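You operate a simulated robot arm through the tools that you are given. There is no shell and no other tool.

You run a simulated two-armed robot. Do the job below in one go: nothing can be reset, and whatever is moved stays where it is left.

## Task
Cover the rice pot on the plate, warm it to 60 degrees, then switch the plate off.
Fine: lid on before you switch on; set it no hotter; wait for the ready lamp; the pot stays on the ring.

Only the result counts: the job must be done as asked and must still hold three seconds after the hand-in. Knocking over, shifting, dropping, spilling or breaking anything else fails it. A push-on lid holds only when it is set on centred and level and pressed home; a screw cap is set on level and turned clockwise until tight.

## Robot
Two 7-joint arms with two-finger parallel grippers on one trunk that stands fixed in place. Base frame: the origin is at the foot of the trunk, x ahead of it, y to its left, z up. Lengths are in cm, angles in degrees, forces in N, time in s.
The left shoulder is at [8, 13.1, 94.7], the right one opposite. With the tool pointing down near the work surface each hand reaches from about 40 to 86 cm from the base axis, measured 20 degrees to its own side. Payload 1.57 kg a hand.
Tool frame (each hand has its own): the origin (TCP) lies between the finger pads and is the grasp point; the fingertips stand 3 cm ahead of it; z points along the fingers, y is the line along which they close. The gripper opens to 11 cm. The fingers are 2.4 cm wide and 1.2 cm thick; the gripper's body (4.8 by 11.2 cm) begins 7.8 cm behind the TCP.
Orientation is that of the tool frame in the base frame, as a unit quaternion [x, y, z, w]. With the fingers straight down and closing along the base's y, the tool's x points along the base's -x, its y along +y and its z along -z.

## Interface
- The arms move only by the tool jog_arm. It takes "left_motion", "right_motion" or both (then of equal length, played together; a hand with none holds still); each is a list of rows, each a list of 7 numbers: the opening, from 0 (shut) to 1 (fully open), then the shift along the tool's x, y, z in cm, then the turn, a rotation vector about the tool's x, y, z in degrees. In form: [[grip, x, y, z, rx, ry, rz], ...]. A call has 1 to 20 rows; each row is the pose to reach, as a shift and turn from the pose commanded when the call began, along the tool's axes at that moment. Each row takes 0.2 s and may step no farther than 5 cm and 8.6 degrees from the row before; otherwise, or with a gripper value out of range, the whole call is refused. Where a pose cannot be reached the arm comes as near as it can. A force on the tool above 40 N (or 10 N above the force at the start of the call, whichever is more), or a blocked arm, ends the call early, and 0.2 s more pass. Each finger travels about 10.8 cm/s and halts on what it meets, pressing with about 36 N; the grip force reading is that of the motor and also rises with nothing between the fingers. The clock runs only during rows and for 0.2 s after the last one: add rows that repeat a pose to give the fingers time. It gives the time, the measured TCP pose, the force on the tool (base axes), the opening and the grip force at its end, in the units of the frame above (readings bear some noise), with the torque about the TCP (base axes, N m) and any sound that the robot's microphone picked up.
- Cameras (640 x 400 px; columns grow to the right, rows downward): "scene" is now at [-4.95, -1.48, 143.46]; the picture's right is [-0.17, -0.98, 0.00], its down [-0.43, 0.08, -0.90] and it looks along [0.89, -0.16, -0.44] (base axes); focal length 330 px, centre (320, 200). "left" rides on the left gripper at [7, -1.6, -14.1] in its tool frame; the picture's right is [0.23, 0.97, 0.00], its down [-0.86, 0.20, -0.48] and it looks along [-0.47, 0.11, 0.88] (tool axes); focal length 222 px, centre (320, 200). "right" rides on the right gripper at [7, 1.6, -14.1] in its tool frame; the picture's right is [-0.23, 0.97, 0.00], its down [-0.86, -0.20, -0.48] and it looks along [-0.47, -0.11, 0.88] (tool axes); focal length 222 px, centre (320, 200). There is no depth. A picture from a camera that has moved, and an enlarged one, comes with that camera's place and axes in the base frame and with its lens.
- get_image(camera): a new picture of that camera. It takes no simulated time.
- pan_tilt(pan, tilt): turns the head with the scene camera to pan (to the left, within 109 degrees either way) and tilt (down, from -29 to 69), counted from straight ahead of the robot. It gives what a move gives.
- zoom(camera, box): a new picture of the part [left, top, right, bottom] of that camera's present view, enlarged. It takes no simulated time.
- job_done(): hands the job in; it is judged then, once.

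Nothing tells you positions but the pictures and the camera data. Unless the task says otherwise, let go and move clear before handing in.

The tools are called after "Call:" by a JSON object that holds its "method" and its "body". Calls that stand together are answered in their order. jog_arm: Moves the arms, as the interface text tells. Its arguments: {"type":"object","properties":{"left_motion":{"type":"array"},"right_motion":{"type":"array"}},"required":[]} The other tools are called the same way: pan_tilt (pan, tilt) turns the head that bears the scene camera; get_image (camera) takes a picture; zoom (camera, box) takes an enlarged picture of a part of a camera's view; job_done () hands the job in.

At the start:

```text
t: 0.0
left_tcp_pos: [50.7, 7.68, 123.02]
left_tool_rot: [0.0, 1.0, 0.0, 0.0]
left_contact_force: [0.2, 0.7, 0.4]
left_wrist_torque: [-0.02, -0.03, 0.01]
left_finger_gap: 11.01
left_gripper_force: 0.0
right_tcp_pos: [41.29, -30.18, 125.45]
right_tool_rot: [0.0, 1.0, 0.0, 0.0]
right_contact_force: [0.8, -0.2, 0.6]
right_wrist_torque: [-0.01, -0.01, -0.02]
right_finger_gap: 10.99
right_gripper_force: 0.1
head pan, tilt: [-10.0, 25.9]
```

scene: 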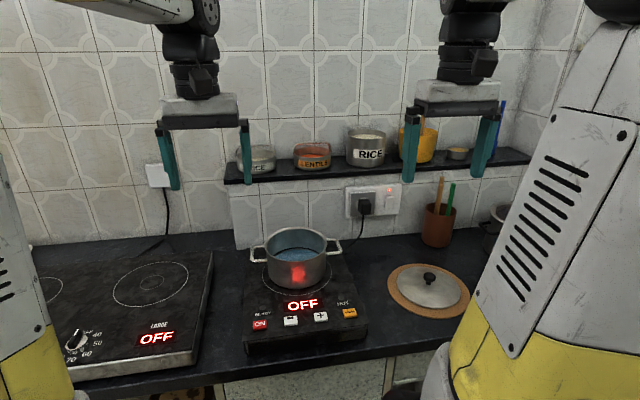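
right: 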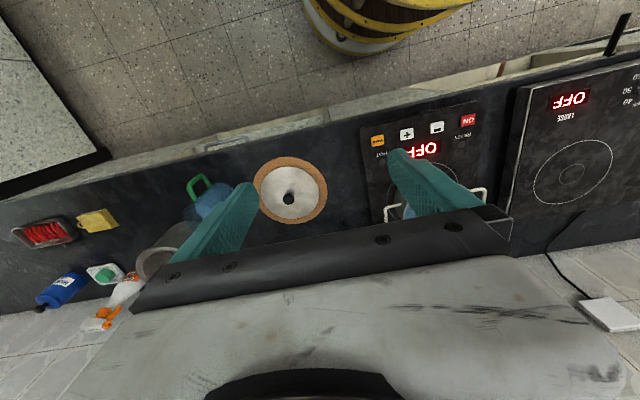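
left: 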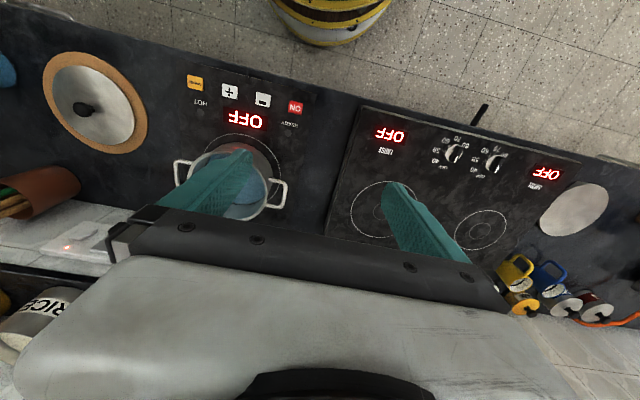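

I see a pot on a small single-ring plate showing OFF, with a lid on a cork mat to its right and a larger hob to the left. I'll zoom in on the details before moving anything.

Call:
{"method": "zoom", "body": {"camera": "scene", "box": [220, 210, 380, 360]}}

Call:
{"method": "zoom", "body": {"camera": "scene", "box": [370, 160, 520, 340]}}

Call:
{"method": "zoom", "body": {"camera": "left", "box": [150, 60, 320, 230]}}

Call:
{"method": "zoom", "body": {"camera": "right", "box": [230, 90, 510, 250]}}

Call:
{"method": "zoom", "body": {"camera": "scene", "box": [220, 110, 500, 230]}}

```text
2.67 times, centred on (300, 285) of scene
camera zoom: at [-4.95, -1.48, 143.46], right [-0.17, -0.98, 0.0], down [-0.43, 0.08, -0.9], along [0.89, -0.16, -0.44], focal length 881 px, centre (373, -27)
```

zoom: 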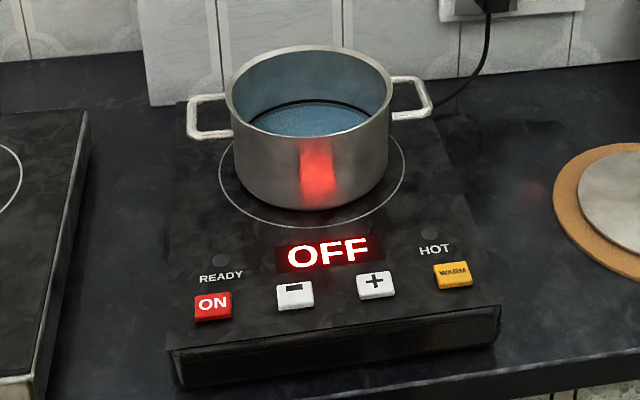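

```text
2.22 times, centred on (445, 250) of scene
camera zoom: at [-4.95, -1.48, 143.46], right [-0.17, -0.98, 0.0], down [-0.43, 0.08, -0.9], along [0.89, -0.16, -0.44], focal length 734 px, centre (42, 89)
```

zoom: 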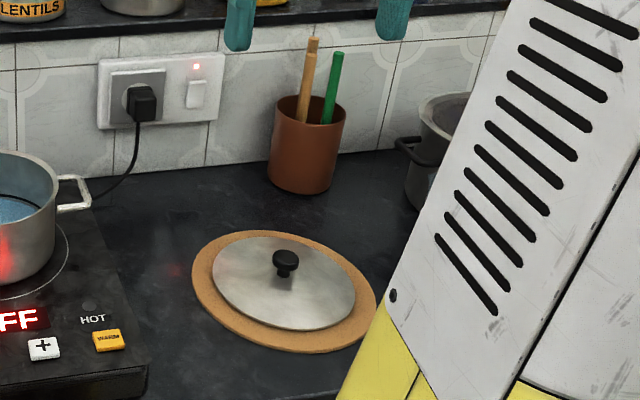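

```text
2.35 times, centred on (235, 145) of left
camera zoom: at [43.64, 6.04, 137.14], right [-0.23, 0.97, 0.0], down [0.86, 0.2, 0.48], along [0.47, 0.11, -0.88], focal length 523 px, centre (520, 329)
```

zoom: 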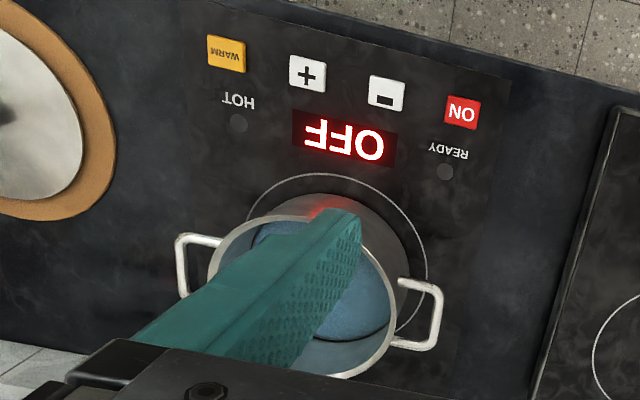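

```text
2.29 times, centred on (370, 170) of right
camera zoom: at [34.37, -28.51, 139.63], right [0.23, 0.97, 0.0], down [0.86, -0.2, 0.48], along [0.47, -0.11, -0.88], focal length 508 px, centre (206, 269)
```

zoom: 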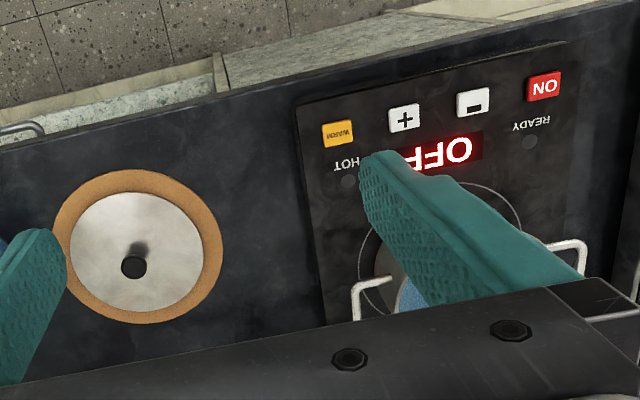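

```text
2.29 times, centred on (360, 170) of scene
camera zoom: at [-4.95, -1.48, 143.46], right [-0.17, -0.98, 0.0], down [-0.43, 0.08, -0.9], along [0.89, -0.16, -0.44], focal length 755 px, centre (229, 269)
```

zoom: 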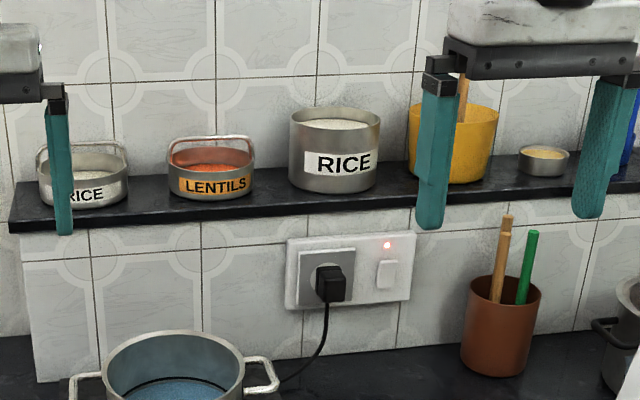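

The pot's rim centre works out at about (66.8, -7.8, 96) and the lid knob at about (61.8, -44.2, 84). The buttons are near x=50, z=86.6. I'll move the left hand aside and bring the right hand above the lid for a closer look.

Call:
{"method": "jog_arm", "body": {"left_motion": [[1, 0, 2, 0, 0, 0, 0], [1, 0, 4, 0, 0, 0, 0], [1, 0, 6, 0, 0, 0, 0], [1, 0, 8, 0, 0, 0, 0], [1, 0, 10, 0, 0, 0, 0], [1, 0, 12, 0, 0, 0, 0], [1, 0, 14, 0, 0, 0, 0], [1, 0, 16, 0, 0, 0, 0]], "right_motion": [[1, -2.6, -1.75, 2.5, 0, 0, 0], [1, -5.1, -3.5, 5, 0, 0, 0], [1, -7.7, -5.25, 7.5, 0, 0, 0], [1, -10.25, -7, 10, 0, 0, 0], [1, -12.8, -8.75, 12.5, 0, 0, 0], [1, -15.4, -10.5, 15, 0, 0, 0], [1, -18, -12.25, 17.5, 0, 0, 0], [1, -20.5, -14, 20, 0, 0, 0]]}}

Call:
{"method": "get_image", "body": {"camera": "right"}}

Call:
{"method": "get_image", "body": {"camera": "scene"}}

```text
t: 1.8
left_tcp_pos: [50.47, 23.62, 122.9]
left_tool_rot: [0.001, 1.0, 0.0, -0.001]
left_contact_force: [0.1, 0.8, 0.9]
left_wrist_torque: [-0.02, -0.03, -0.01]
left_finger_gap: 10.98
left_gripper_force: 0.0
right_tcp_pos: [61.4, -44.43, 105.51]
right_tool_rot: [0.0, 1.0, 0.001, 0.0]
right_contact_force: [-0.8, 0.8, 0.5]
right_wrist_torque: [-0.05, -0.02, -0.03]
right_finger_gap: 11.03
right_gripper_force: 0.2
head pan, tilt: [-10.0, 25.9]
```

```text
taken
camera right: at [54.51, -42.8, 119.7], right [0.23, 0.97, 0.0], down [0.85, -0.2, 0.48], along [0.47, -0.11, -0.88], focal length 222 px, centre (320, 200)
```

right: 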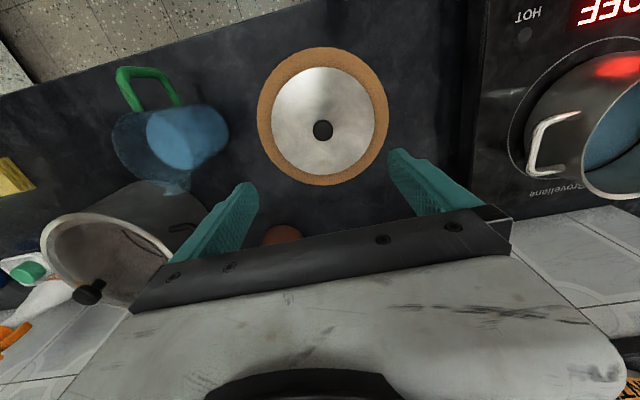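

```text
taken
```

scene: 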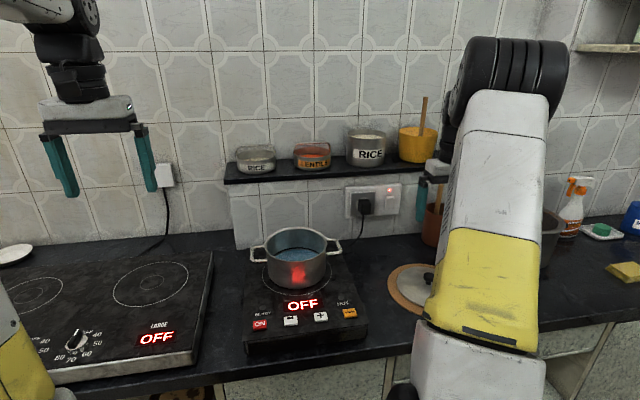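

The knob is nearly under the right hand at about (61.6, -44.0). I'll zoom in to judge the knob and lid sizes.

Call:
{"method": "zoom", "body": {"camera": "right", "box": [250, 40, 400, 190]}}

Call:
{"method": "zoom", "body": {"camera": "scene", "box": [370, 240, 450, 320]}}

Call:
{"method": "zoom", "body": {"camera": "scene", "box": [240, 210, 360, 300]}}

```text
2.67 times, centred on (325, 115) of right
camera zoom: at [54.51, -42.8, 119.7], right [0.23, 0.97, 0.0], down [0.85, -0.2, 0.48], along [0.47, -0.11, -0.88], focal length 592 px, centre (307, 427)
```

zoom: 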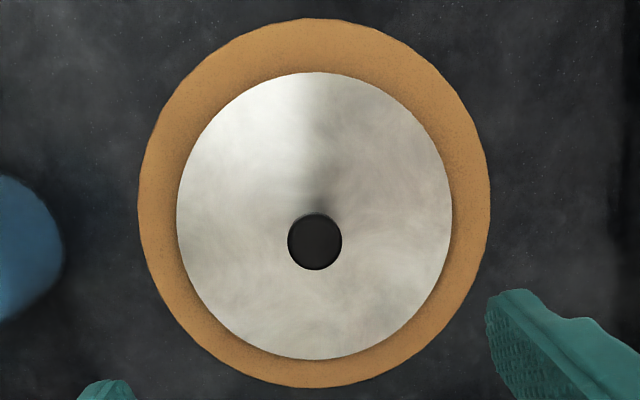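

```text
5.00 times, centred on (410, 280) of scene
camera zoom: at [-4.98, -1.47, 143.45], right [-0.17, -0.98, 0.0], down [-0.43, 0.08, -0.9], along [0.89, -0.16, -0.44], focal length 1652 px, centre (-130, -200)
```

zoom: 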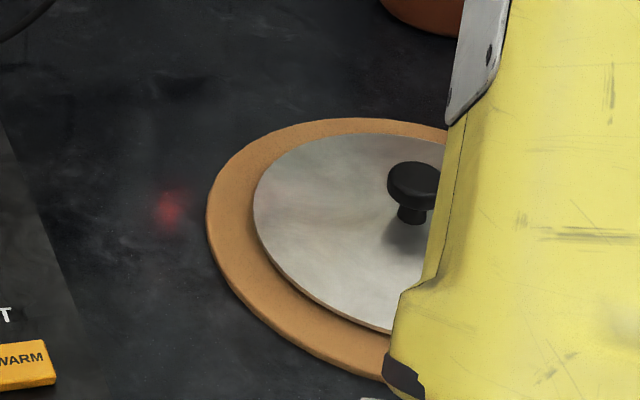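

```text
4.44 times, centred on (300, 255) of scene
camera zoom: at [-4.98, -1.47, 143.45], right [-0.17, -0.98, 0.0], down [-0.43, 0.08, -0.9], along [0.89, -0.16, -0.44], focal length 1468 px, centre (409, -44)
```

zoom: 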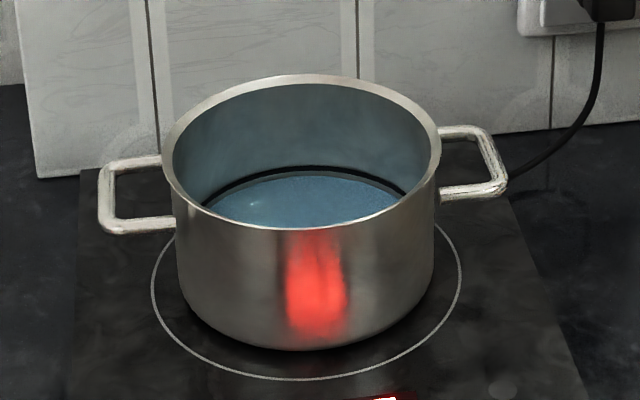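

The knob is a mushroom shape about 3 cm across, and the lid is about 17 cm wide. I want a better fix on the pot, so I'll look from the left hand's new place.

Call:
{"method": "get_image", "body": {"camera": "left"}}

Call:
{"method": "zoom", "body": {"camera": "left", "box": [0, 50, 200, 250]}}

```text
taken
camera left: at [43.57, 22.07, 137.12], right [-0.23, 0.97, 0.0], down [0.86, 0.2, 0.48], along [0.47, 0.11, -0.88], focal length 222 px, centre (320, 200)
```

left: 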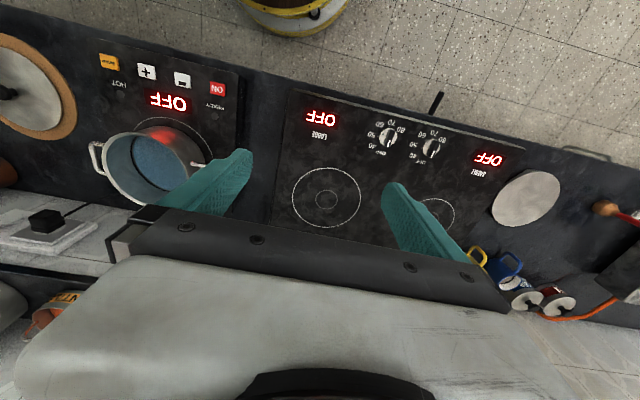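

```text
2.00 times, centred on (100, 150) of left
camera zoom: at [43.57, 22.07, 137.12], right [-0.23, 0.97, 0.0], down [0.86, 0.2, 0.48], along [0.47, 0.11, -0.88], focal length 444 px, centre (760, 300)
```

zoom: 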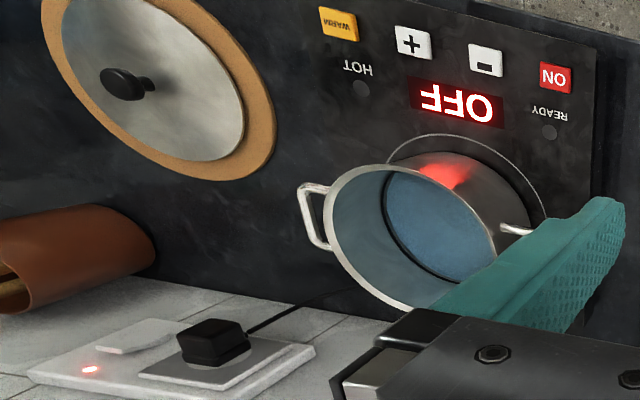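

The left finger hides part of the rim, so I'll bring the right hand up over the plate for a clear view of the pot and buttons before gripping the lid.

Call:
{"method": "jog_arm", "body": {"right_motion": [[1, 1.2, 3.9, -1.8, 0, 0, 0], [1, 2.5, 7.9, -3.5, 0, 0, 0], [1, 3.7, 11.8, -5.3, 0, 0, 0], [1, 5, 15.8, -7, 0, 0, 0], [1, 6.2, 19.7, -8.8, 0, 0, 0], [1, 7.4, 23.6, -10.5, 0, 0, 0], [1, 8.7, 27.6, -12.3, 0, 0, 0], [1, 9.9, 31.5, -14, 0, 0, 0], [1, 11.2, 35.5, -15.8, 0, 0, 0], [1, 12.4, 39.4, -17.5, 0, 0, 0], [1, 12.4, 39.4, -17.5, 0, 0, 0]]}}

Call:
{"method": "get_image", "body": {"camera": "right"}}

Call:
{"method": "zoom", "body": {"camera": "right", "box": [220, 100, 420, 230]}}

Call:
{"method": "zoom", "body": {"camera": "scene", "box": [370, 240, 480, 320]}}

```text
t: 4.2
left_tcp_pos: [50.61, 23.6, 122.93]
left_tool_rot: [0.001, 1.0, 0.0, 0.0]
left_contact_force: [0.7, 0.2, -1.4]
left_wrist_torque: [0.0, -0.02, 0.01]
left_finger_gap: 10.97
left_gripper_force: 0.0
right_tcp_pos: [49.7, -4.99, 122.85]
right_tool_rot: [0.0, 1.0, -0.001, 0.0]
right_contact_force: [0.1, 0.3, -0.4]
right_wrist_torque: [0.02, 0.0, -0.03]
right_finger_gap: 10.99
right_gripper_force: 0.1
head pan, tilt: [-10.0, 25.9]
```

```text
taken
camera right: at [42.59, -3.19, 137.02], right [0.23, 0.97, 0.0], down [0.86, -0.2, 0.48], along [0.47, -0.11, -0.88], focal length 222 px, centre (320, 200)
```

right: 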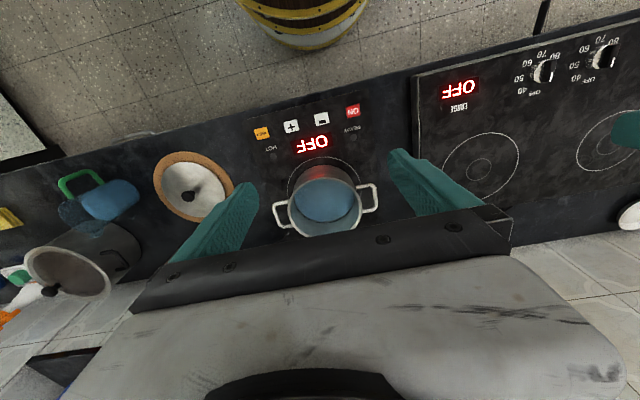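

```text
3.08 times, centred on (320, 165) of right
camera zoom: at [42.59, -3.19, 137.02], right [0.23, 0.97, 0.0], down [0.86, -0.2, 0.48], along [0.47, -0.11, -0.88], focal length 684 px, centre (320, 308)
```

zoom: 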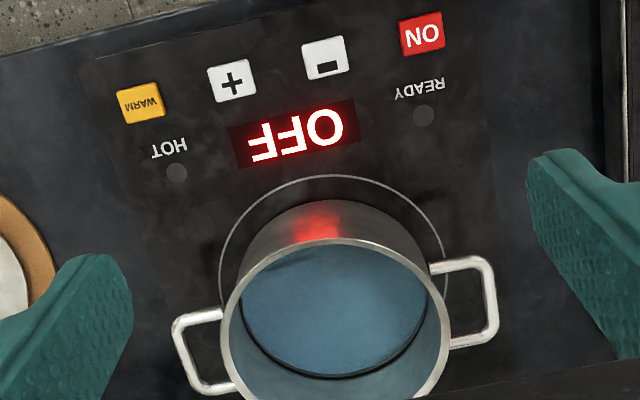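

```text
5.00 times, centred on (425, 280) of scene
camera zoom: at [-4.95, -1.47, 143.46], right [-0.17, -0.98, 0.0], down [-0.43, 0.08, -0.9], along [0.89, -0.16, -0.44], focal length 1652 px, centre (-205, -200)
```

zoom: 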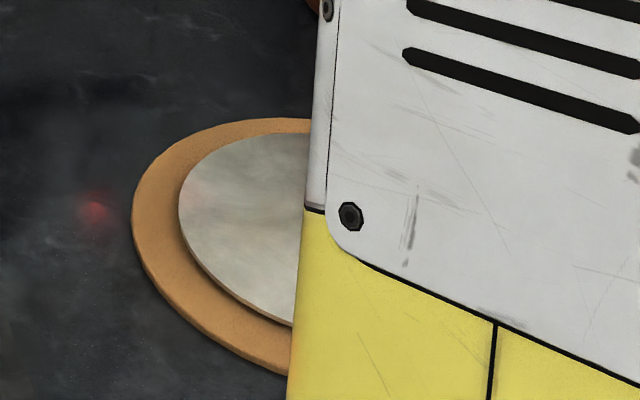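

The pot is now clear between the right fingers. I'll zoom on the rim to fix its centre.

Call:
{"method": "zoom", "body": {"camera": "right", "box": [260, 160, 390, 245]}}

```text
4.71 times, centred on (325, 202) of right
camera zoom: at [42.59, -3.19, 137.02], right [0.23, 0.97, 0.0], down [0.86, -0.2, 0.48], along [0.47, -0.11, -0.88], focal length 1045 px, centre (296, 188)
```

zoom: 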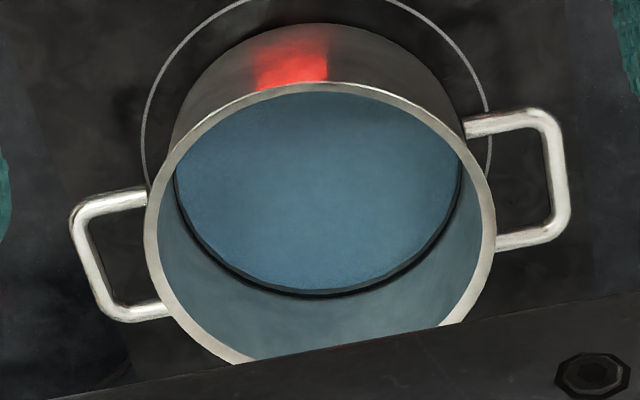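

The pot rim fits a circle centred at about (67.75, -7.9), z≈95.8, radius 8.2. The lid centre is at about (61.6, -44.0). I'm going back above the lid knob, lower, with the fingers partly closed.

Call:
{"method": "jog_arm", "body": {"right_motion": [[1, -1.0, -3.3, 1.9, 0, 0, 0], [1, -2.0, -6.5, 3.8, 0, 0, 0], [1, -3.05, -9.8, 5.75, 0, 0, 0], [1, -4.07, -13.1, 7.7, 0, 0, 0], [0.9, -5.1, -16.3, 9.6, 0, 0, 0], [0.8, -6.1, -19.6, 11.5, 0, 0, 0], [0.7, -7.1, -22.9, 13.4, 0, 0, 0], [0.6, -8.1, -26.1, 15.3, 0, 0, 0], [0.55, -9.15, -29.4, 17.25, 0, 0, 0], [0.5, -10.2, -32.7, 19.2, 0, 0, 0], [0.5, -11.2, -35.9, 21.1, 0, 0, 0], [0.5, -12.2, -39.2, 23, 0, 0, 0], [0.5, -12.2, -39.2, 26, 0, 0, 0], [0.5, -12.2, -39.2, 29, 0, 0, 0], [0.5, -12.2, -39.2, 29, 0, 0, 0]]}}

Call:
{"method": "get_image", "body": {"camera": "right"}}

Call:
{"method": "zoom", "body": {"camera": "right", "box": [240, 80, 400, 230]}}

```text
t: 7.4
left_tcp_pos: [50.51, 23.59, 122.9]
left_tool_rot: [0.0, 1.0, 0.0, -0.001]
left_contact_force: [0.2, -0.8, 0.5]
left_wrist_torque: [0.0, 0.01, -0.01]
left_finger_gap: 11.01
left_gripper_force: 0.1
right_tcp_pos: [61.95, -43.89, 93.89]
right_tool_rot: [0.0, 1.0, 0.0, 0.0]
right_contact_force: [0.3, 0.2, 0.2]
right_wrist_torque: [0.01, 0.01, -0.02]
right_finger_gap: 5.5
right_gripper_force: 0.1
head pan, tilt: [-10.0, 25.9]
```

```text
taken
camera right: at [54.85, -42.17, 108.07], right [0.23, 0.97, 0.0], down [0.85, -0.2, 0.48], along [0.47, -0.11, -0.88], focal length 222 px, centre (320, 200)
```

right: 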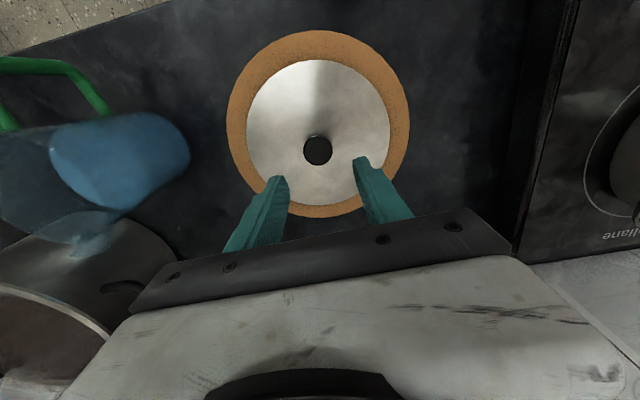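

```text
2.67 times, centred on (320, 155) of right
camera zoom: at [54.85, -42.17, 108.07], right [0.23, 0.97, 0.0], down [0.85, -0.2, 0.48], along [0.47, -0.11, -0.88], focal length 592 px, centre (320, 320)
```

zoom: 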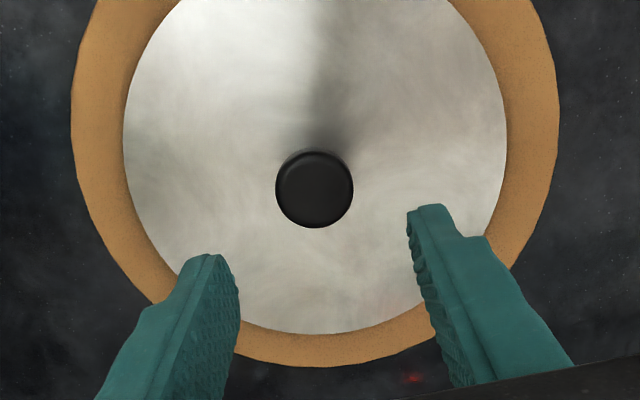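

The knob is within about 0.3 cm of the tool axis. I'll correct slightly, come down to just above the knob, and check again.

Call:
{"method": "jog_arm", "body": {"right_motion": [[0.5, 0.1, -0.15, 2.5, 0, 0, 0], [0.5, 0.15, -0.25, 5, 0, 0, 0], [0.5, 0.15, -0.25, 6.0, 0, 0, 0], [0.5, 0.15, -0.25, 6.0, 0, 0, 0]]}}

Call:
{"method": "get_image", "body": {"camera": "right"}}

Call:
{"method": "zoom", "body": {"camera": "right", "box": [240, 100, 400, 230]}}

Call:
{"method": "zoom", "body": {"camera": "scene", "box": [380, 220, 480, 320]}}

```text
t: 8.4
left_tcp_pos: [50.71, 23.57, 122.91]
left_tool_rot: [0.0, 1.0, -0.001, 0.0]
left_contact_force: [0.1, 1.1, -0.1]
left_wrist_torque: [0.0, 0.0, 0.02]
left_finger_gap: 11.03
left_gripper_force: 0.1
right_tcp_pos: [61.53, -44.31, 87.75]
right_tool_rot: [0.0, 1.0, 0.0, 0.0]
right_contact_force: [0.1, 0.5, 0.0]
right_wrist_torque: [0.01, 0.01, 0.0]
right_finger_gap: 5.51
right_gripper_force: 0.0
head pan, tilt: [-10.0, 25.9]
```

```text
taken
camera right: at [54.54, -42.64, 102.06], right [0.23, 0.97, 0.0], down [0.86, -0.2, 0.48], along [0.47, -0.11, -0.88], focal length 222 px, centre (320, 200)
```

right: 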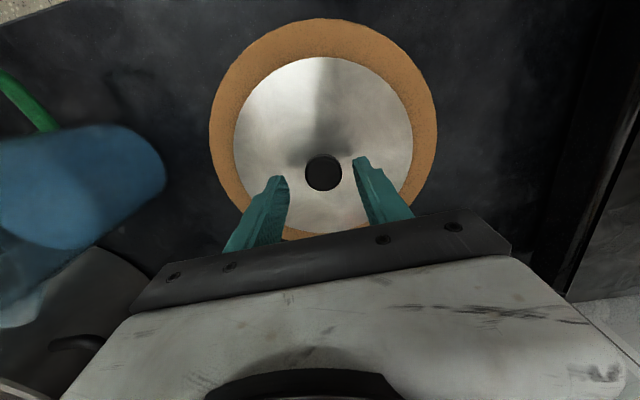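

```text
3.08 times, centred on (320, 165) of right
camera zoom: at [54.54, -42.64, 102.06], right [0.23, 0.97, 0.0], down [0.86, -0.2, 0.48], along [0.47, -0.11, -0.88], focal length 684 px, centre (320, 308)
```

zoom: 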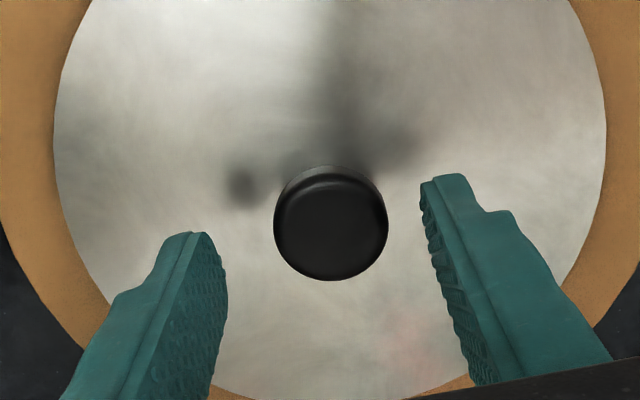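

```text
4.00 times, centred on (430, 270) of scene
camera zoom: at [-4.94, -1.49, 143.46], right [-0.17, -0.98, 0.0], down [-0.43, 0.08, -0.9], along [0.89, -0.16, -0.44], focal length 1322 px, centre (-120, -80)
```

zoom: 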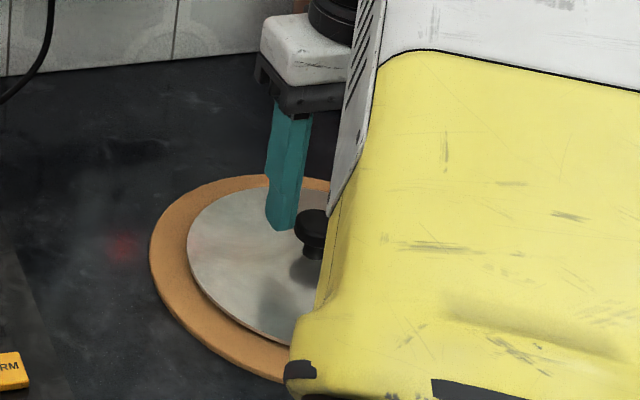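

The knob is about 0.25 cm to +y of the tool axis. I'll correct that and lower so the fingertips sit beside the knob head.

Call:
{"method": "jog_arm", "body": {"right_motion": [[0.5, 0, 0.25, 0.8, 0, 0, 0], [0.5, 0, 0.25, 1.6, 0, 0, 0], [0.5, 0, 0.25, 2.4, 0, 0, 0], [0.5, 0, 0.25, 2.4, 0, 0, 0]]}}

Call:
{"method": "zoom", "body": {"camera": "right", "box": [240, 100, 400, 230]}}

Call:
{"method": "zoom", "body": {"camera": "scene", "box": [400, 230, 480, 310]}}

```text
t: 9.4
left_tcp_pos: [50.7, 23.7, 122.96]
left_tool_rot: [0.0, 1.0, -0.001, 0.0]
left_contact_force: [-0.4, 0.4, 0.8]
left_wrist_torque: [0.01, -0.03, -0.02]
left_finger_gap: 11.02
left_gripper_force: 0.1
right_tcp_pos: [61.52, -43.97, 85.21]
right_tool_rot: [0.0, 1.0, 0.0, 0.001]
right_contact_force: [1.0, 1.3, 0.6]
right_wrist_torque: [-0.02, 0.03, 0.02]
right_finger_gap: 5.51
right_gripper_force: 0.0
head pan, tilt: [-10.0, 25.9]
```

```text
3.08 times, centred on (320, 165) of right
camera zoom: at [54.56, -42.28, 99.61], right [0.23, 0.97, 0.0], down [0.86, -0.2, 0.48], along [0.47, -0.11, -0.88], focal length 684 px, centre (320, 308)
```

zoom: 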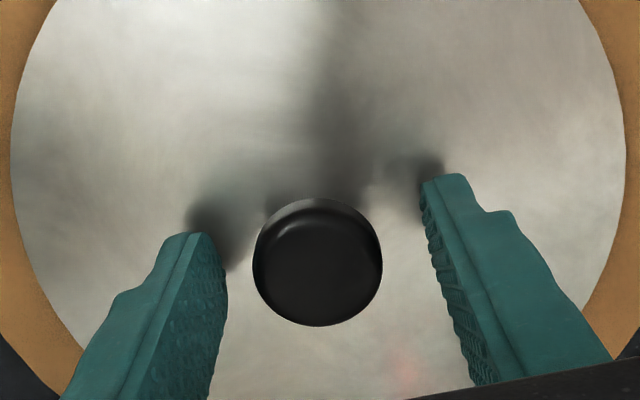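

```text
5.00 times, centred on (440, 270) of scene
camera zoom: at [-4.94, -1.48, 143.46], right [-0.17, -0.98, 0.0], down [-0.43, 0.08, -0.9], along [0.89, -0.16, -0.44], focal length 1652 px, centre (-280, -150)
```

zoom: 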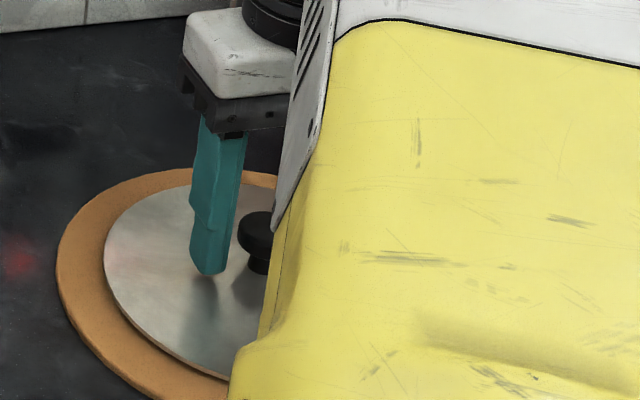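

Both tips straddle the knob head close to the lid, with no contact. I'll close on the knob.

Call:
{"method": "jog_arm", "body": {"right_motion": [[0.3, 0, 0, 0, 0, 0, 0], [0.2, 0, 0, 0, 0, 0, 0], [0.1, 0, 0, 0, 0, 0, 0], [0, 0, 0, 0, 0, 0, 0], [0, 0, 0, 0, 0, 0, 0]]}}

Call:
{"method": "zoom", "body": {"camera": "right", "box": [240, 100, 400, 230]}}

```text
t: 10.6
left_tcp_pos: [50.54, 23.74, 122.93]
left_tool_rot: [0.0, 1.0, 0.001, 0.0]
left_contact_force: [-0.3, -0.2, -0.6]
left_wrist_torque: [-0.04, -0.01, 0.02]
left_finger_gap: 11.0
left_gripper_force: 0.1
right_tcp_pos: [61.48, -44.05, 85.42]
right_tool_rot: [0.0, 1.0, 0.0, 0.001]
right_contact_force: [0.2, -0.6, 0.4]
right_wrist_torque: [-0.02, -0.06, 0.03]
right_finger_gap: 3.08
right_gripper_force: 35.5
head pan, tilt: [-10.0, 25.9]
```

```text
3.08 times, centred on (320, 165) of right
camera zoom: at [54.56, -42.29, 99.63], right [0.23, 0.97, 0.0], down [0.86, -0.2, 0.48], along [0.47, -0.11, -0.88], focal length 684 px, centre (320, 308)
```

zoom: 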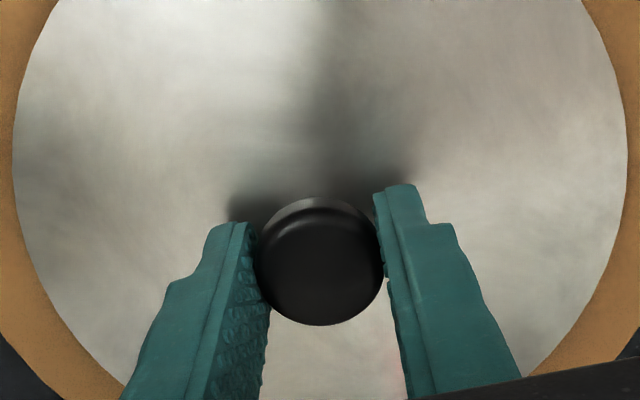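

The grip is firm on the knob at a 3.1 cm gap. I'll lift slowly and check that the lid comes up level.

Call:
{"method": "jog_arm", "body": {"right_motion": [[0, 0, 0, -0.4, 0, 0, 0], [0, 0, 0, -1, 0, 0, 0], [0, 0, 0, -2, 0, 0, 0], [0, 0, 0, -3.5, 0, 0, 0], [0, 0, 0, -5, 0, 0, 0], [0, 0, 0, -6, 0, 0, 0], [0, 0, 0, -6, 0, 0, 0]]}}

Call:
{"method": "zoom", "body": {"camera": "right", "box": [200, 60, 440, 240]}}

Call:
{"method": "zoom", "body": {"camera": "scene", "box": [380, 200, 480, 310]}}

```text
t: 12.2
left_tcp_pos: [50.64, 23.65, 122.93]
left_tool_rot: [0.0, 1.0, 0.0, 0.0]
left_contact_force: [0.1, 0.7, -0.3]
left_wrist_torque: [0.01, 0.02, 0.0]
left_finger_gap: 11.01
left_gripper_force: 0.0
right_tcp_pos: [61.47, -44.0, 91.58]
right_tool_rot: [0.0, 1.0, 0.0, 0.0]
right_contact_force: [-0.4, -0.1, -0.2]
right_wrist_torque: [0.01, -0.01, 0.04]
right_finger_gap: 0.02
right_gripper_force: 21.3
head pan, tilt: [-10.0, 25.9]
```

```text
2.22 times, centred on (320, 150) of right
camera zoom: at [54.53, -42.3, 105.79], right [0.23, 0.97, 0.0], down [0.86, -0.2, 0.48], along [0.47, -0.11, -0.88], focal length 494 px, centre (320, 311)
```

zoom: 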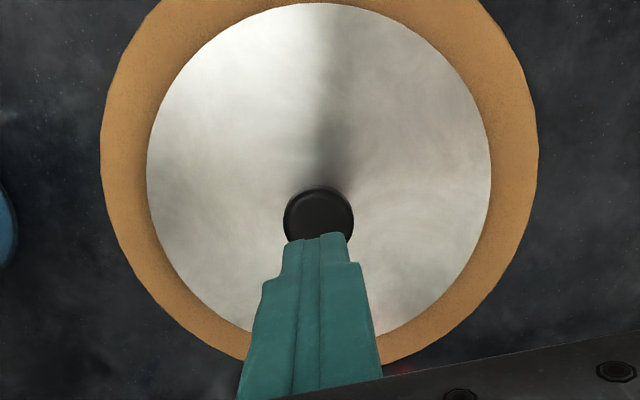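

```text
3.64 times, centred on (430, 255) of scene
camera zoom: at [-4.94, -1.48, 143.46], right [-0.17, -0.98, 0.0], down [-0.43, 0.08, -0.9], along [0.89, -0.16, -0.44], focal length 1201 px, centre (-80, 0)
```

zoom: 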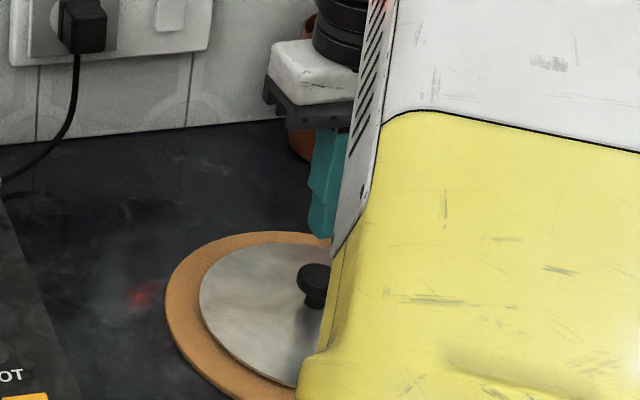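

The fingers slipped off: the gripper is shut and the lid still lies on its mat. I need a closer look at the knob's shape and height before trying again.

Call:
{"method": "zoom", "body": {"camera": "scene", "box": [405, 255, 445, 295]}}

Call:
{"method": "zoom", "body": {"camera": "right", "box": [295, 130, 345, 180]}}

Call:
{"method": "zoom", "body": {"camera": "left", "box": [0, 40, 90, 150]}}

```text
10.00 times, centred on (425, 275) of scene
camera zoom: at [-4.94, -1.48, 143.46], right [-0.17, -0.98, 0.0], down [-0.43, 0.08, -0.9], along [0.89, -0.16, -0.44], focal length 3304 px, centre (-730, -550)
```

zoom: 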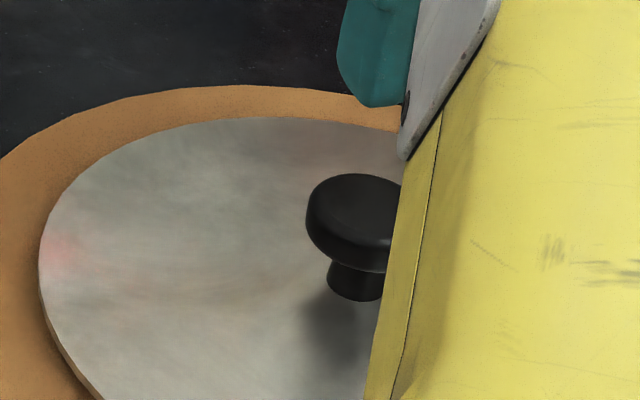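

```text
8.00 times, centred on (320, 155) of right
camera zoom: at [54.53, -42.3, 105.79], right [0.23, 0.97, 0.0], down [0.86, -0.2, 0.48], along [0.47, -0.11, -0.88], focal length 1777 px, centre (320, 560)
```

zoom: 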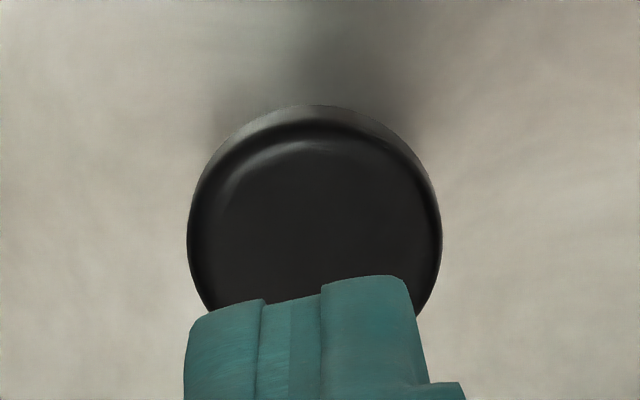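

```text
3.64 times, centred on (45, 95) of left
camera zoom: at [43.6, 22.05, 137.11], right [-0.23, 0.97, 0.0], down [0.86, 0.2, 0.48], along [0.47, 0.11, -0.88], focal length 808 px, centre (1320, 582)
```

zoom: 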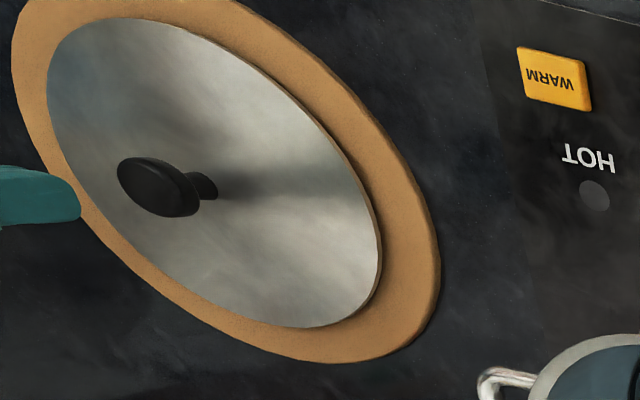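

My revised estimate puts the knob top at z≈84.8 and its diameter at about 3.1, with the lid surface near 82.3. I'll re-open, re-centre slightly in x, come down again, close, and lift in tiny steps while watching the force.

Call:
{"method": "jog_arm", "body": {"right_motion": [[0.5, 0.3, 0, 0, 0, 0, 0], [0.5, 0.3, 0, 0, 0, 0, 0], [0.5, 0.3, 0, 2, 0, 0, 0], [0.5, 0.3, 0, 4, 0, 0, 0], [0.5, 0.3, 0, 5.7, 0, 0, 0], [0.5, 0.3, 0, 5.7, 0, 0, 0], [0.3, 0.3, 0, 5.7, 0, 0, 0], [0.2, 0.3, 0, 5.7, 0, 0, 0], [0, 0.3, 0, 5.7, 0, 0, 0], [0, 0.3, 0, 5.7, 0, 0, 0], [0, 0.3, 0, 5.7, 0, 0, 0]]}}

Call:
{"method": "zoom", "body": {"camera": "right", "box": [240, 100, 400, 230]}}

Call:
{"method": "zoom", "body": {"camera": "scene", "box": [395, 240, 445, 290]}}

Call:
{"method": "zoom", "body": {"camera": "left", "box": [0, 40, 90, 150]}}

```text
t: 14.6
left_tcp_pos: [50.65, 23.61, 122.93]
left_tool_rot: [0.0, 1.0, 0.0, 0.001]
left_contact_force: [0.4, 0.0, 0.1]
left_wrist_torque: [-0.03, 0.01, 0.0]
left_finger_gap: 10.99
left_gripper_force: 0.0
right_tcp_pos: [61.21, -43.9, 85.91]
right_tool_rot: [-0.001, 1.0, 0.0, 0.001]
right_contact_force: [-0.4, -0.2, -0.5]
right_wrist_torque: [0.0, -0.09, 0.0]
right_finger_gap: 3.1
right_gripper_force: 35.9
head pan, tilt: [-10.0, 25.9]
```

```text
3.08 times, centred on (320, 165) of right
camera zoom: at [54.26, -42.31, 100.1], right [0.23, 0.97, 0.0], down [0.86, -0.2, 0.48], along [0.47, -0.11, -0.88], focal length 684 px, centre (320, 308)
```

zoom: 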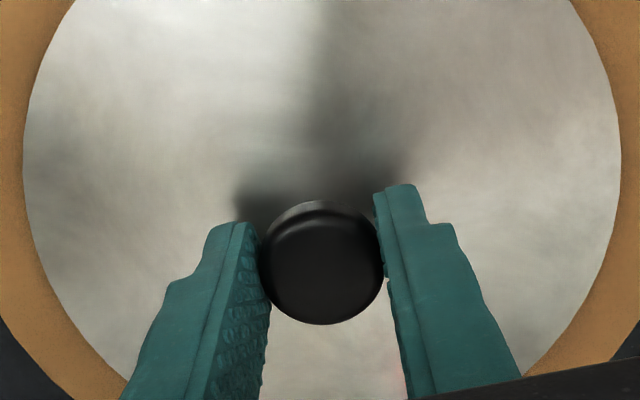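

```text
8.00 times, centred on (420, 265) of scene
camera zoom: at [-4.94, -1.49, 143.46], right [-0.17, -0.98, 0.0], down [-0.43, 0.08, -0.9], along [0.89, -0.16, -0.44], focal length 2643 px, centre (-480, -320)
```

zoom: 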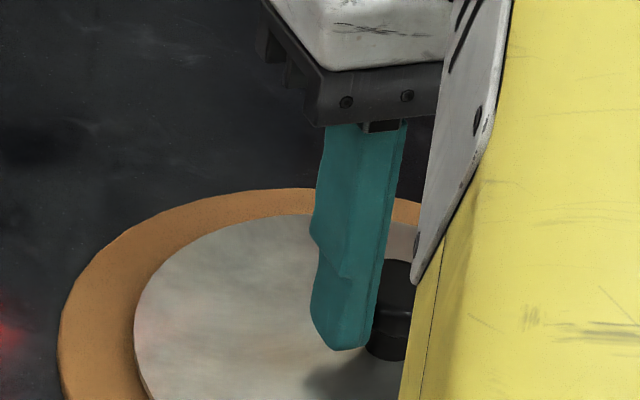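

```text
3.64 times, centred on (45, 95) of left
camera zoom: at [43.6, 22.05, 137.11], right [-0.23, 0.97, 0.0], down [0.86, 0.2, 0.48], along [0.47, 0.11, -0.88], focal length 808 px, centre (1320, 582)
```

zoom: 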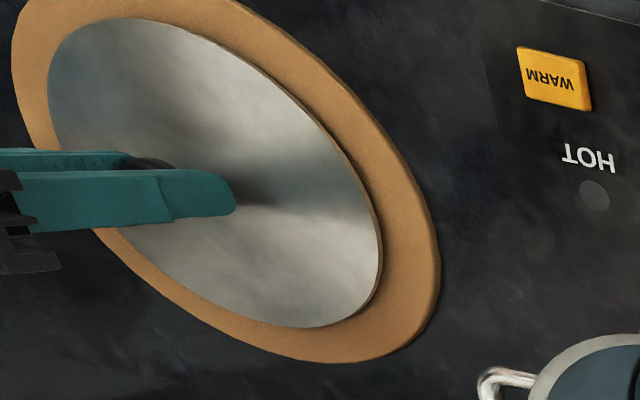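

The knob is between both pads again. I'm lifting just 0.4 cm to see how much load comes on.

Call:
{"method": "jog_arm", "body": {"right_motion": [[0, 0, 0, -0.1, 0, 0, 0], [0, 0, 0, -0.2, 0, 0, 0], [0, 0, 0, -0.3, 0, 0, 0], [0, 0, 0, -0.4, 0, 0, 0]]}}

Call:
{"method": "zoom", "body": {"camera": "right", "box": [240, 100, 400, 230]}}

Call:
{"method": "zoom", "body": {"camera": "left", "box": [0, 40, 90, 150]}}

```text
t: 15.6
left_tcp_pos: [50.64, 23.67, 122.91]
left_tool_rot: [0.0, 1.0, 0.0, 0.0]
left_contact_force: [-0.2, -0.4, 0.4]
left_wrist_torque: [-0.01, -0.01, 0.0]
left_finger_gap: 11.02
left_gripper_force: 0.2
right_tcp_pos: [61.24, -43.97, 86.13]
right_tool_rot: [-0.001, 1.0, 0.0, 0.0]
right_contact_force: [-0.2, 0.6, -0.9]
right_wrist_torque: [0.0, 0.01, 0.02]
right_finger_gap: 3.08
right_gripper_force: 35.8
head pan, tilt: [-10.0, 25.9]
```

```text
3.08 times, centred on (320, 165) of right
camera zoom: at [54.29, -42.3, 100.4], right [0.23, 0.97, 0.0], down [0.86, -0.2, 0.48], along [0.47, -0.11, -0.88], focal length 684 px, centre (320, 308)
```

zoom: 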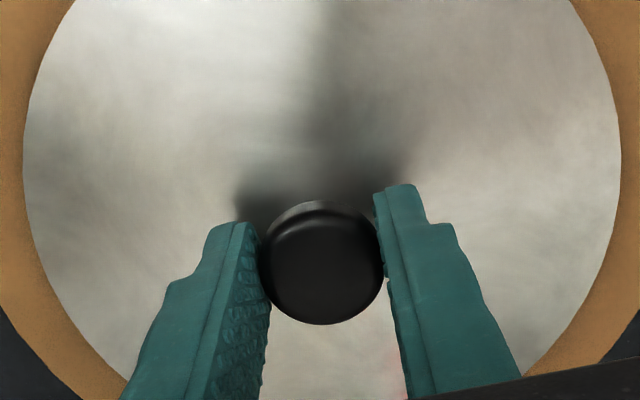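

```text
3.64 times, centred on (45, 95) of left
camera zoom: at [43.6, 22.04, 137.11], right [-0.23, 0.97, 0.0], down [0.86, 0.2, 0.48], along [0.47, 0.11, -0.88], focal length 808 px, centre (1320, 582)
```

zoom: 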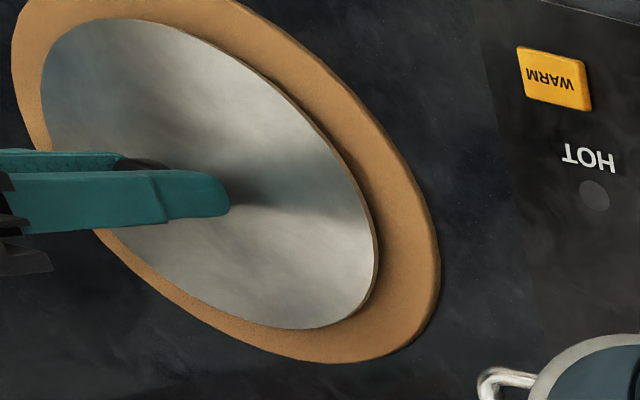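

This time the lid rises together with the fingers. I'll keep lifting gently and check again.

Call:
{"method": "jog_arm", "body": {"right_motion": [[0, 0, 0, -0.2, 0, 0, 0], [0, 0, 0, -0.4, 0, 0, 0], [0, 0, 0, -0.7, 0, 0, 0], [0, 0, 0, -1.0, 0, 0, 0], [0, 0, 0, -1.3, 0, 0, 0], [0, 0, 0, -1.6, 0, 0, 0], [0, 0, 0, -1.9, 0, 0, 0], [0, 0, 0, -2.2, 0, 0, 0]]}}

Call:
{"method": "zoom", "body": {"camera": "right", "box": [240, 100, 400, 230]}}

Call:
{"method": "zoom", "body": {"camera": "left", "box": [0, 40, 90, 150]}}

```text
t: 17.4
left_tcp_pos: [50.55, 23.7, 122.85]
left_tool_rot: [0.001, 1.0, -0.001, 0.0]
left_contact_force: [0.2, 0.4, -1.0]
left_wrist_torque: [-0.02, 0.01, 0.01]
left_finger_gap: 11.03
left_gripper_force: 0.1
right_tcp_pos: [61.13, -44.06, 88.38]
right_tool_rot: [0.0, 1.0, 0.0, 0.0]
right_contact_force: [-0.8, 0.3, -0.9]
right_wrist_torque: [0.02, 0.0, -0.01]
right_finger_gap: 3.08
right_gripper_force: 35.8
head pan, tilt: [-10.0, 25.9]
```

```text
3.08 times, centred on (320, 165) of right
camera zoom: at [54.16, -42.34, 102.67], right [0.23, 0.97, 0.0], down [0.86, -0.2, 0.48], along [0.47, -0.11, -0.88], focal length 684 px, centre (320, 308)
```

zoom: 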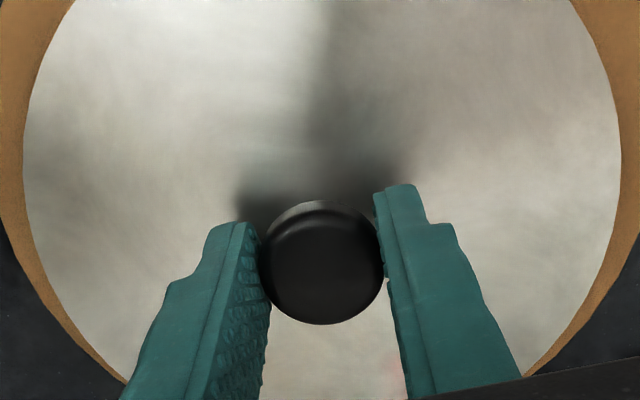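

```text
3.64 times, centred on (45, 95) of left
camera zoom: at [43.61, 22.04, 137.11], right [-0.23, 0.97, 0.0], down [0.86, 0.2, 0.48], along [0.47, 0.11, -0.88], focal length 808 px, centre (1320, 582)
```

zoom: 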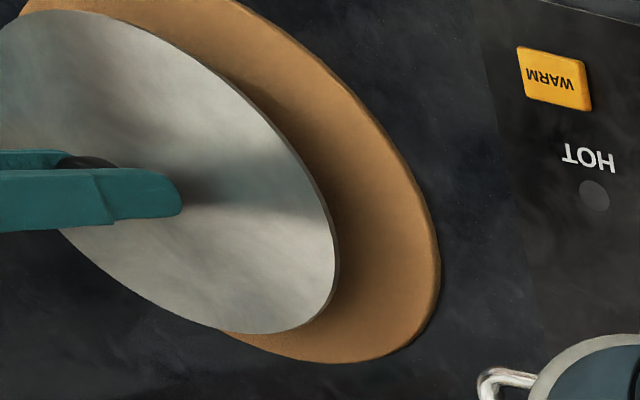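

The lid hangs level in the grip. I'll raise it well above pot height at moderate speed.

Call:
{"method": "jog_arm", "body": {"right_motion": [[0, 0, 0, -0.4, 0, 0, 0], [0, 0, 0, -1.0, 0, 0, 0], [0, 0, 0, -1.8, 0, 0, 0], [0, 0, 0, -2.8, 0, 0, 0], [0, 0, 0, -4.0, 0, 0, 0], [0, 0, 0, -5.2, 0, 0, 0], [0, 0, 0, -6.4, 0, 0, 0], [0, 0, 0, -7.6, 0, 0, 0], [0, 0, 0, -8.8, 0, 0, 0], [0, 0, 0, -10.0, 0, 0, 0], [0, 0, 0, -11.2, 0, 0, 0], [0, 0, 0, -12.4, 0, 0, 0], [0, 0, 0, -13.6, 0, 0, 0], [0, 0, 0, -14.8, 0, 0, 0], [0, 0, 0, -16.0, 0, 0, 0], [0, 0, 0, -16.8, 0, 0, 0], [0, 0, 0, -17.4, 0, 0, 0], [0, 0, 0, -17.6, 0, 0, 0]]}}

Call:
{"method": "get_image", "body": {"camera": "right"}}

Call:
{"method": "get_image", "body": {"camera": "scene"}}

```text
t: 21.2
left_tcp_pos: [50.57, 23.7, 123.0]
left_tool_rot: [0.0, 1.0, -0.001, 0.0]
left_contact_force: [0.4, -0.3, -0.1]
left_wrist_torque: [0.0, 0.0, 0.01]
left_finger_gap: 10.98
left_gripper_force: 0.1
right_tcp_pos: [61.19, -44.01, 106.03]
right_tool_rot: [0.0, 1.0, 0.0, 0.001]
right_contact_force: [0.6, -0.3, -1.9]
right_wrist_torque: [-0.02, -0.05, -0.02]
right_finger_gap: 3.07
right_gripper_force: 36.5
head pan, tilt: [-10.0, 25.9]
```

```text
taken
camera right: at [54.16, -42.27, 120.37], right [0.23, 0.97, 0.0], down [0.86, -0.2, 0.48], along [0.47, -0.11, -0.88], focal length 222 px, centre (320, 200)
```

right: 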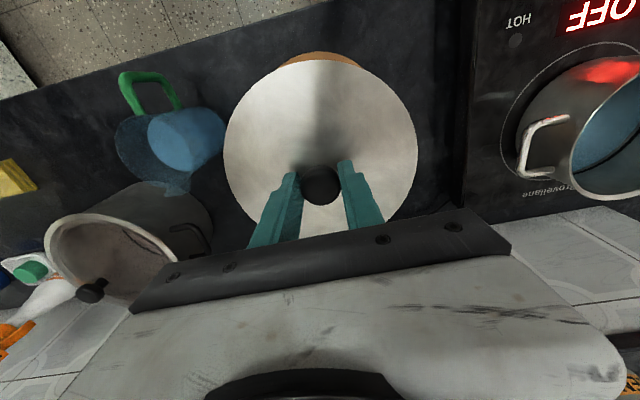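

```text
taken
```

scene: 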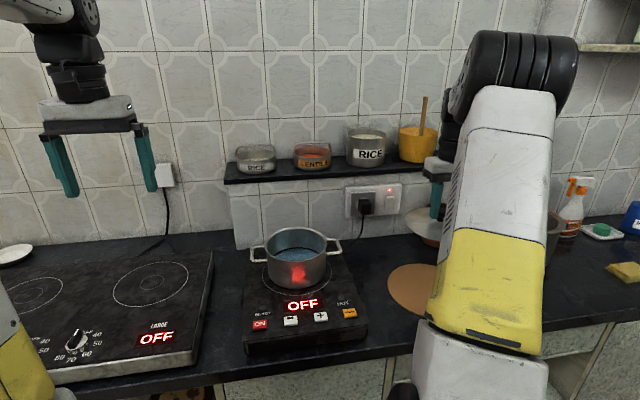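

The lid is up and level. I'll zoom to measure the lid's centre relative to the tool.

Call:
{"method": "zoom", "body": {"camera": "right", "box": [210, 50, 430, 240]}}

Call:
{"method": "zoom", "body": {"camera": "scene", "box": [395, 180, 455, 250]}}

```text
2.11 times, centred on (320, 145) of right
camera zoom: at [54.16, -42.27, 120.37], right [0.23, 0.97, 0.0], down [0.86, -0.2, 0.48], along [0.47, -0.11, -0.88], focal length 468 px, centre (320, 316)
```

zoom: 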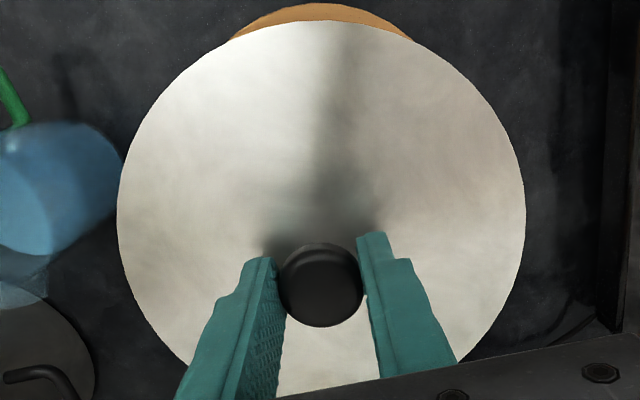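

```text
5.71 times, centred on (425, 215) of scene
camera zoom: at [-4.94, -1.49, 143.46], right [-0.17, -0.98, 0.0], down [-0.43, 0.08, -0.9], along [0.89, -0.16, -0.44], focal length 1888 px, centre (-280, 114)
```

zoom: 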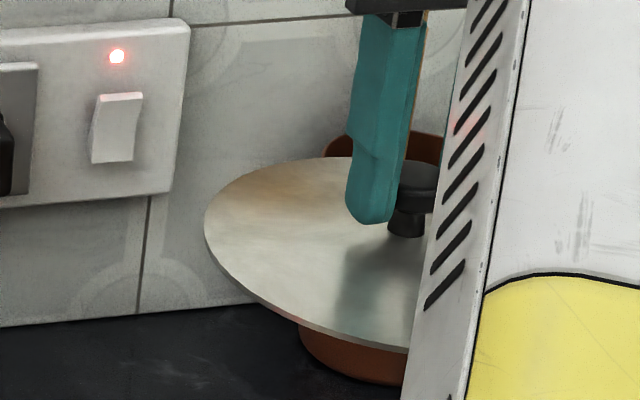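

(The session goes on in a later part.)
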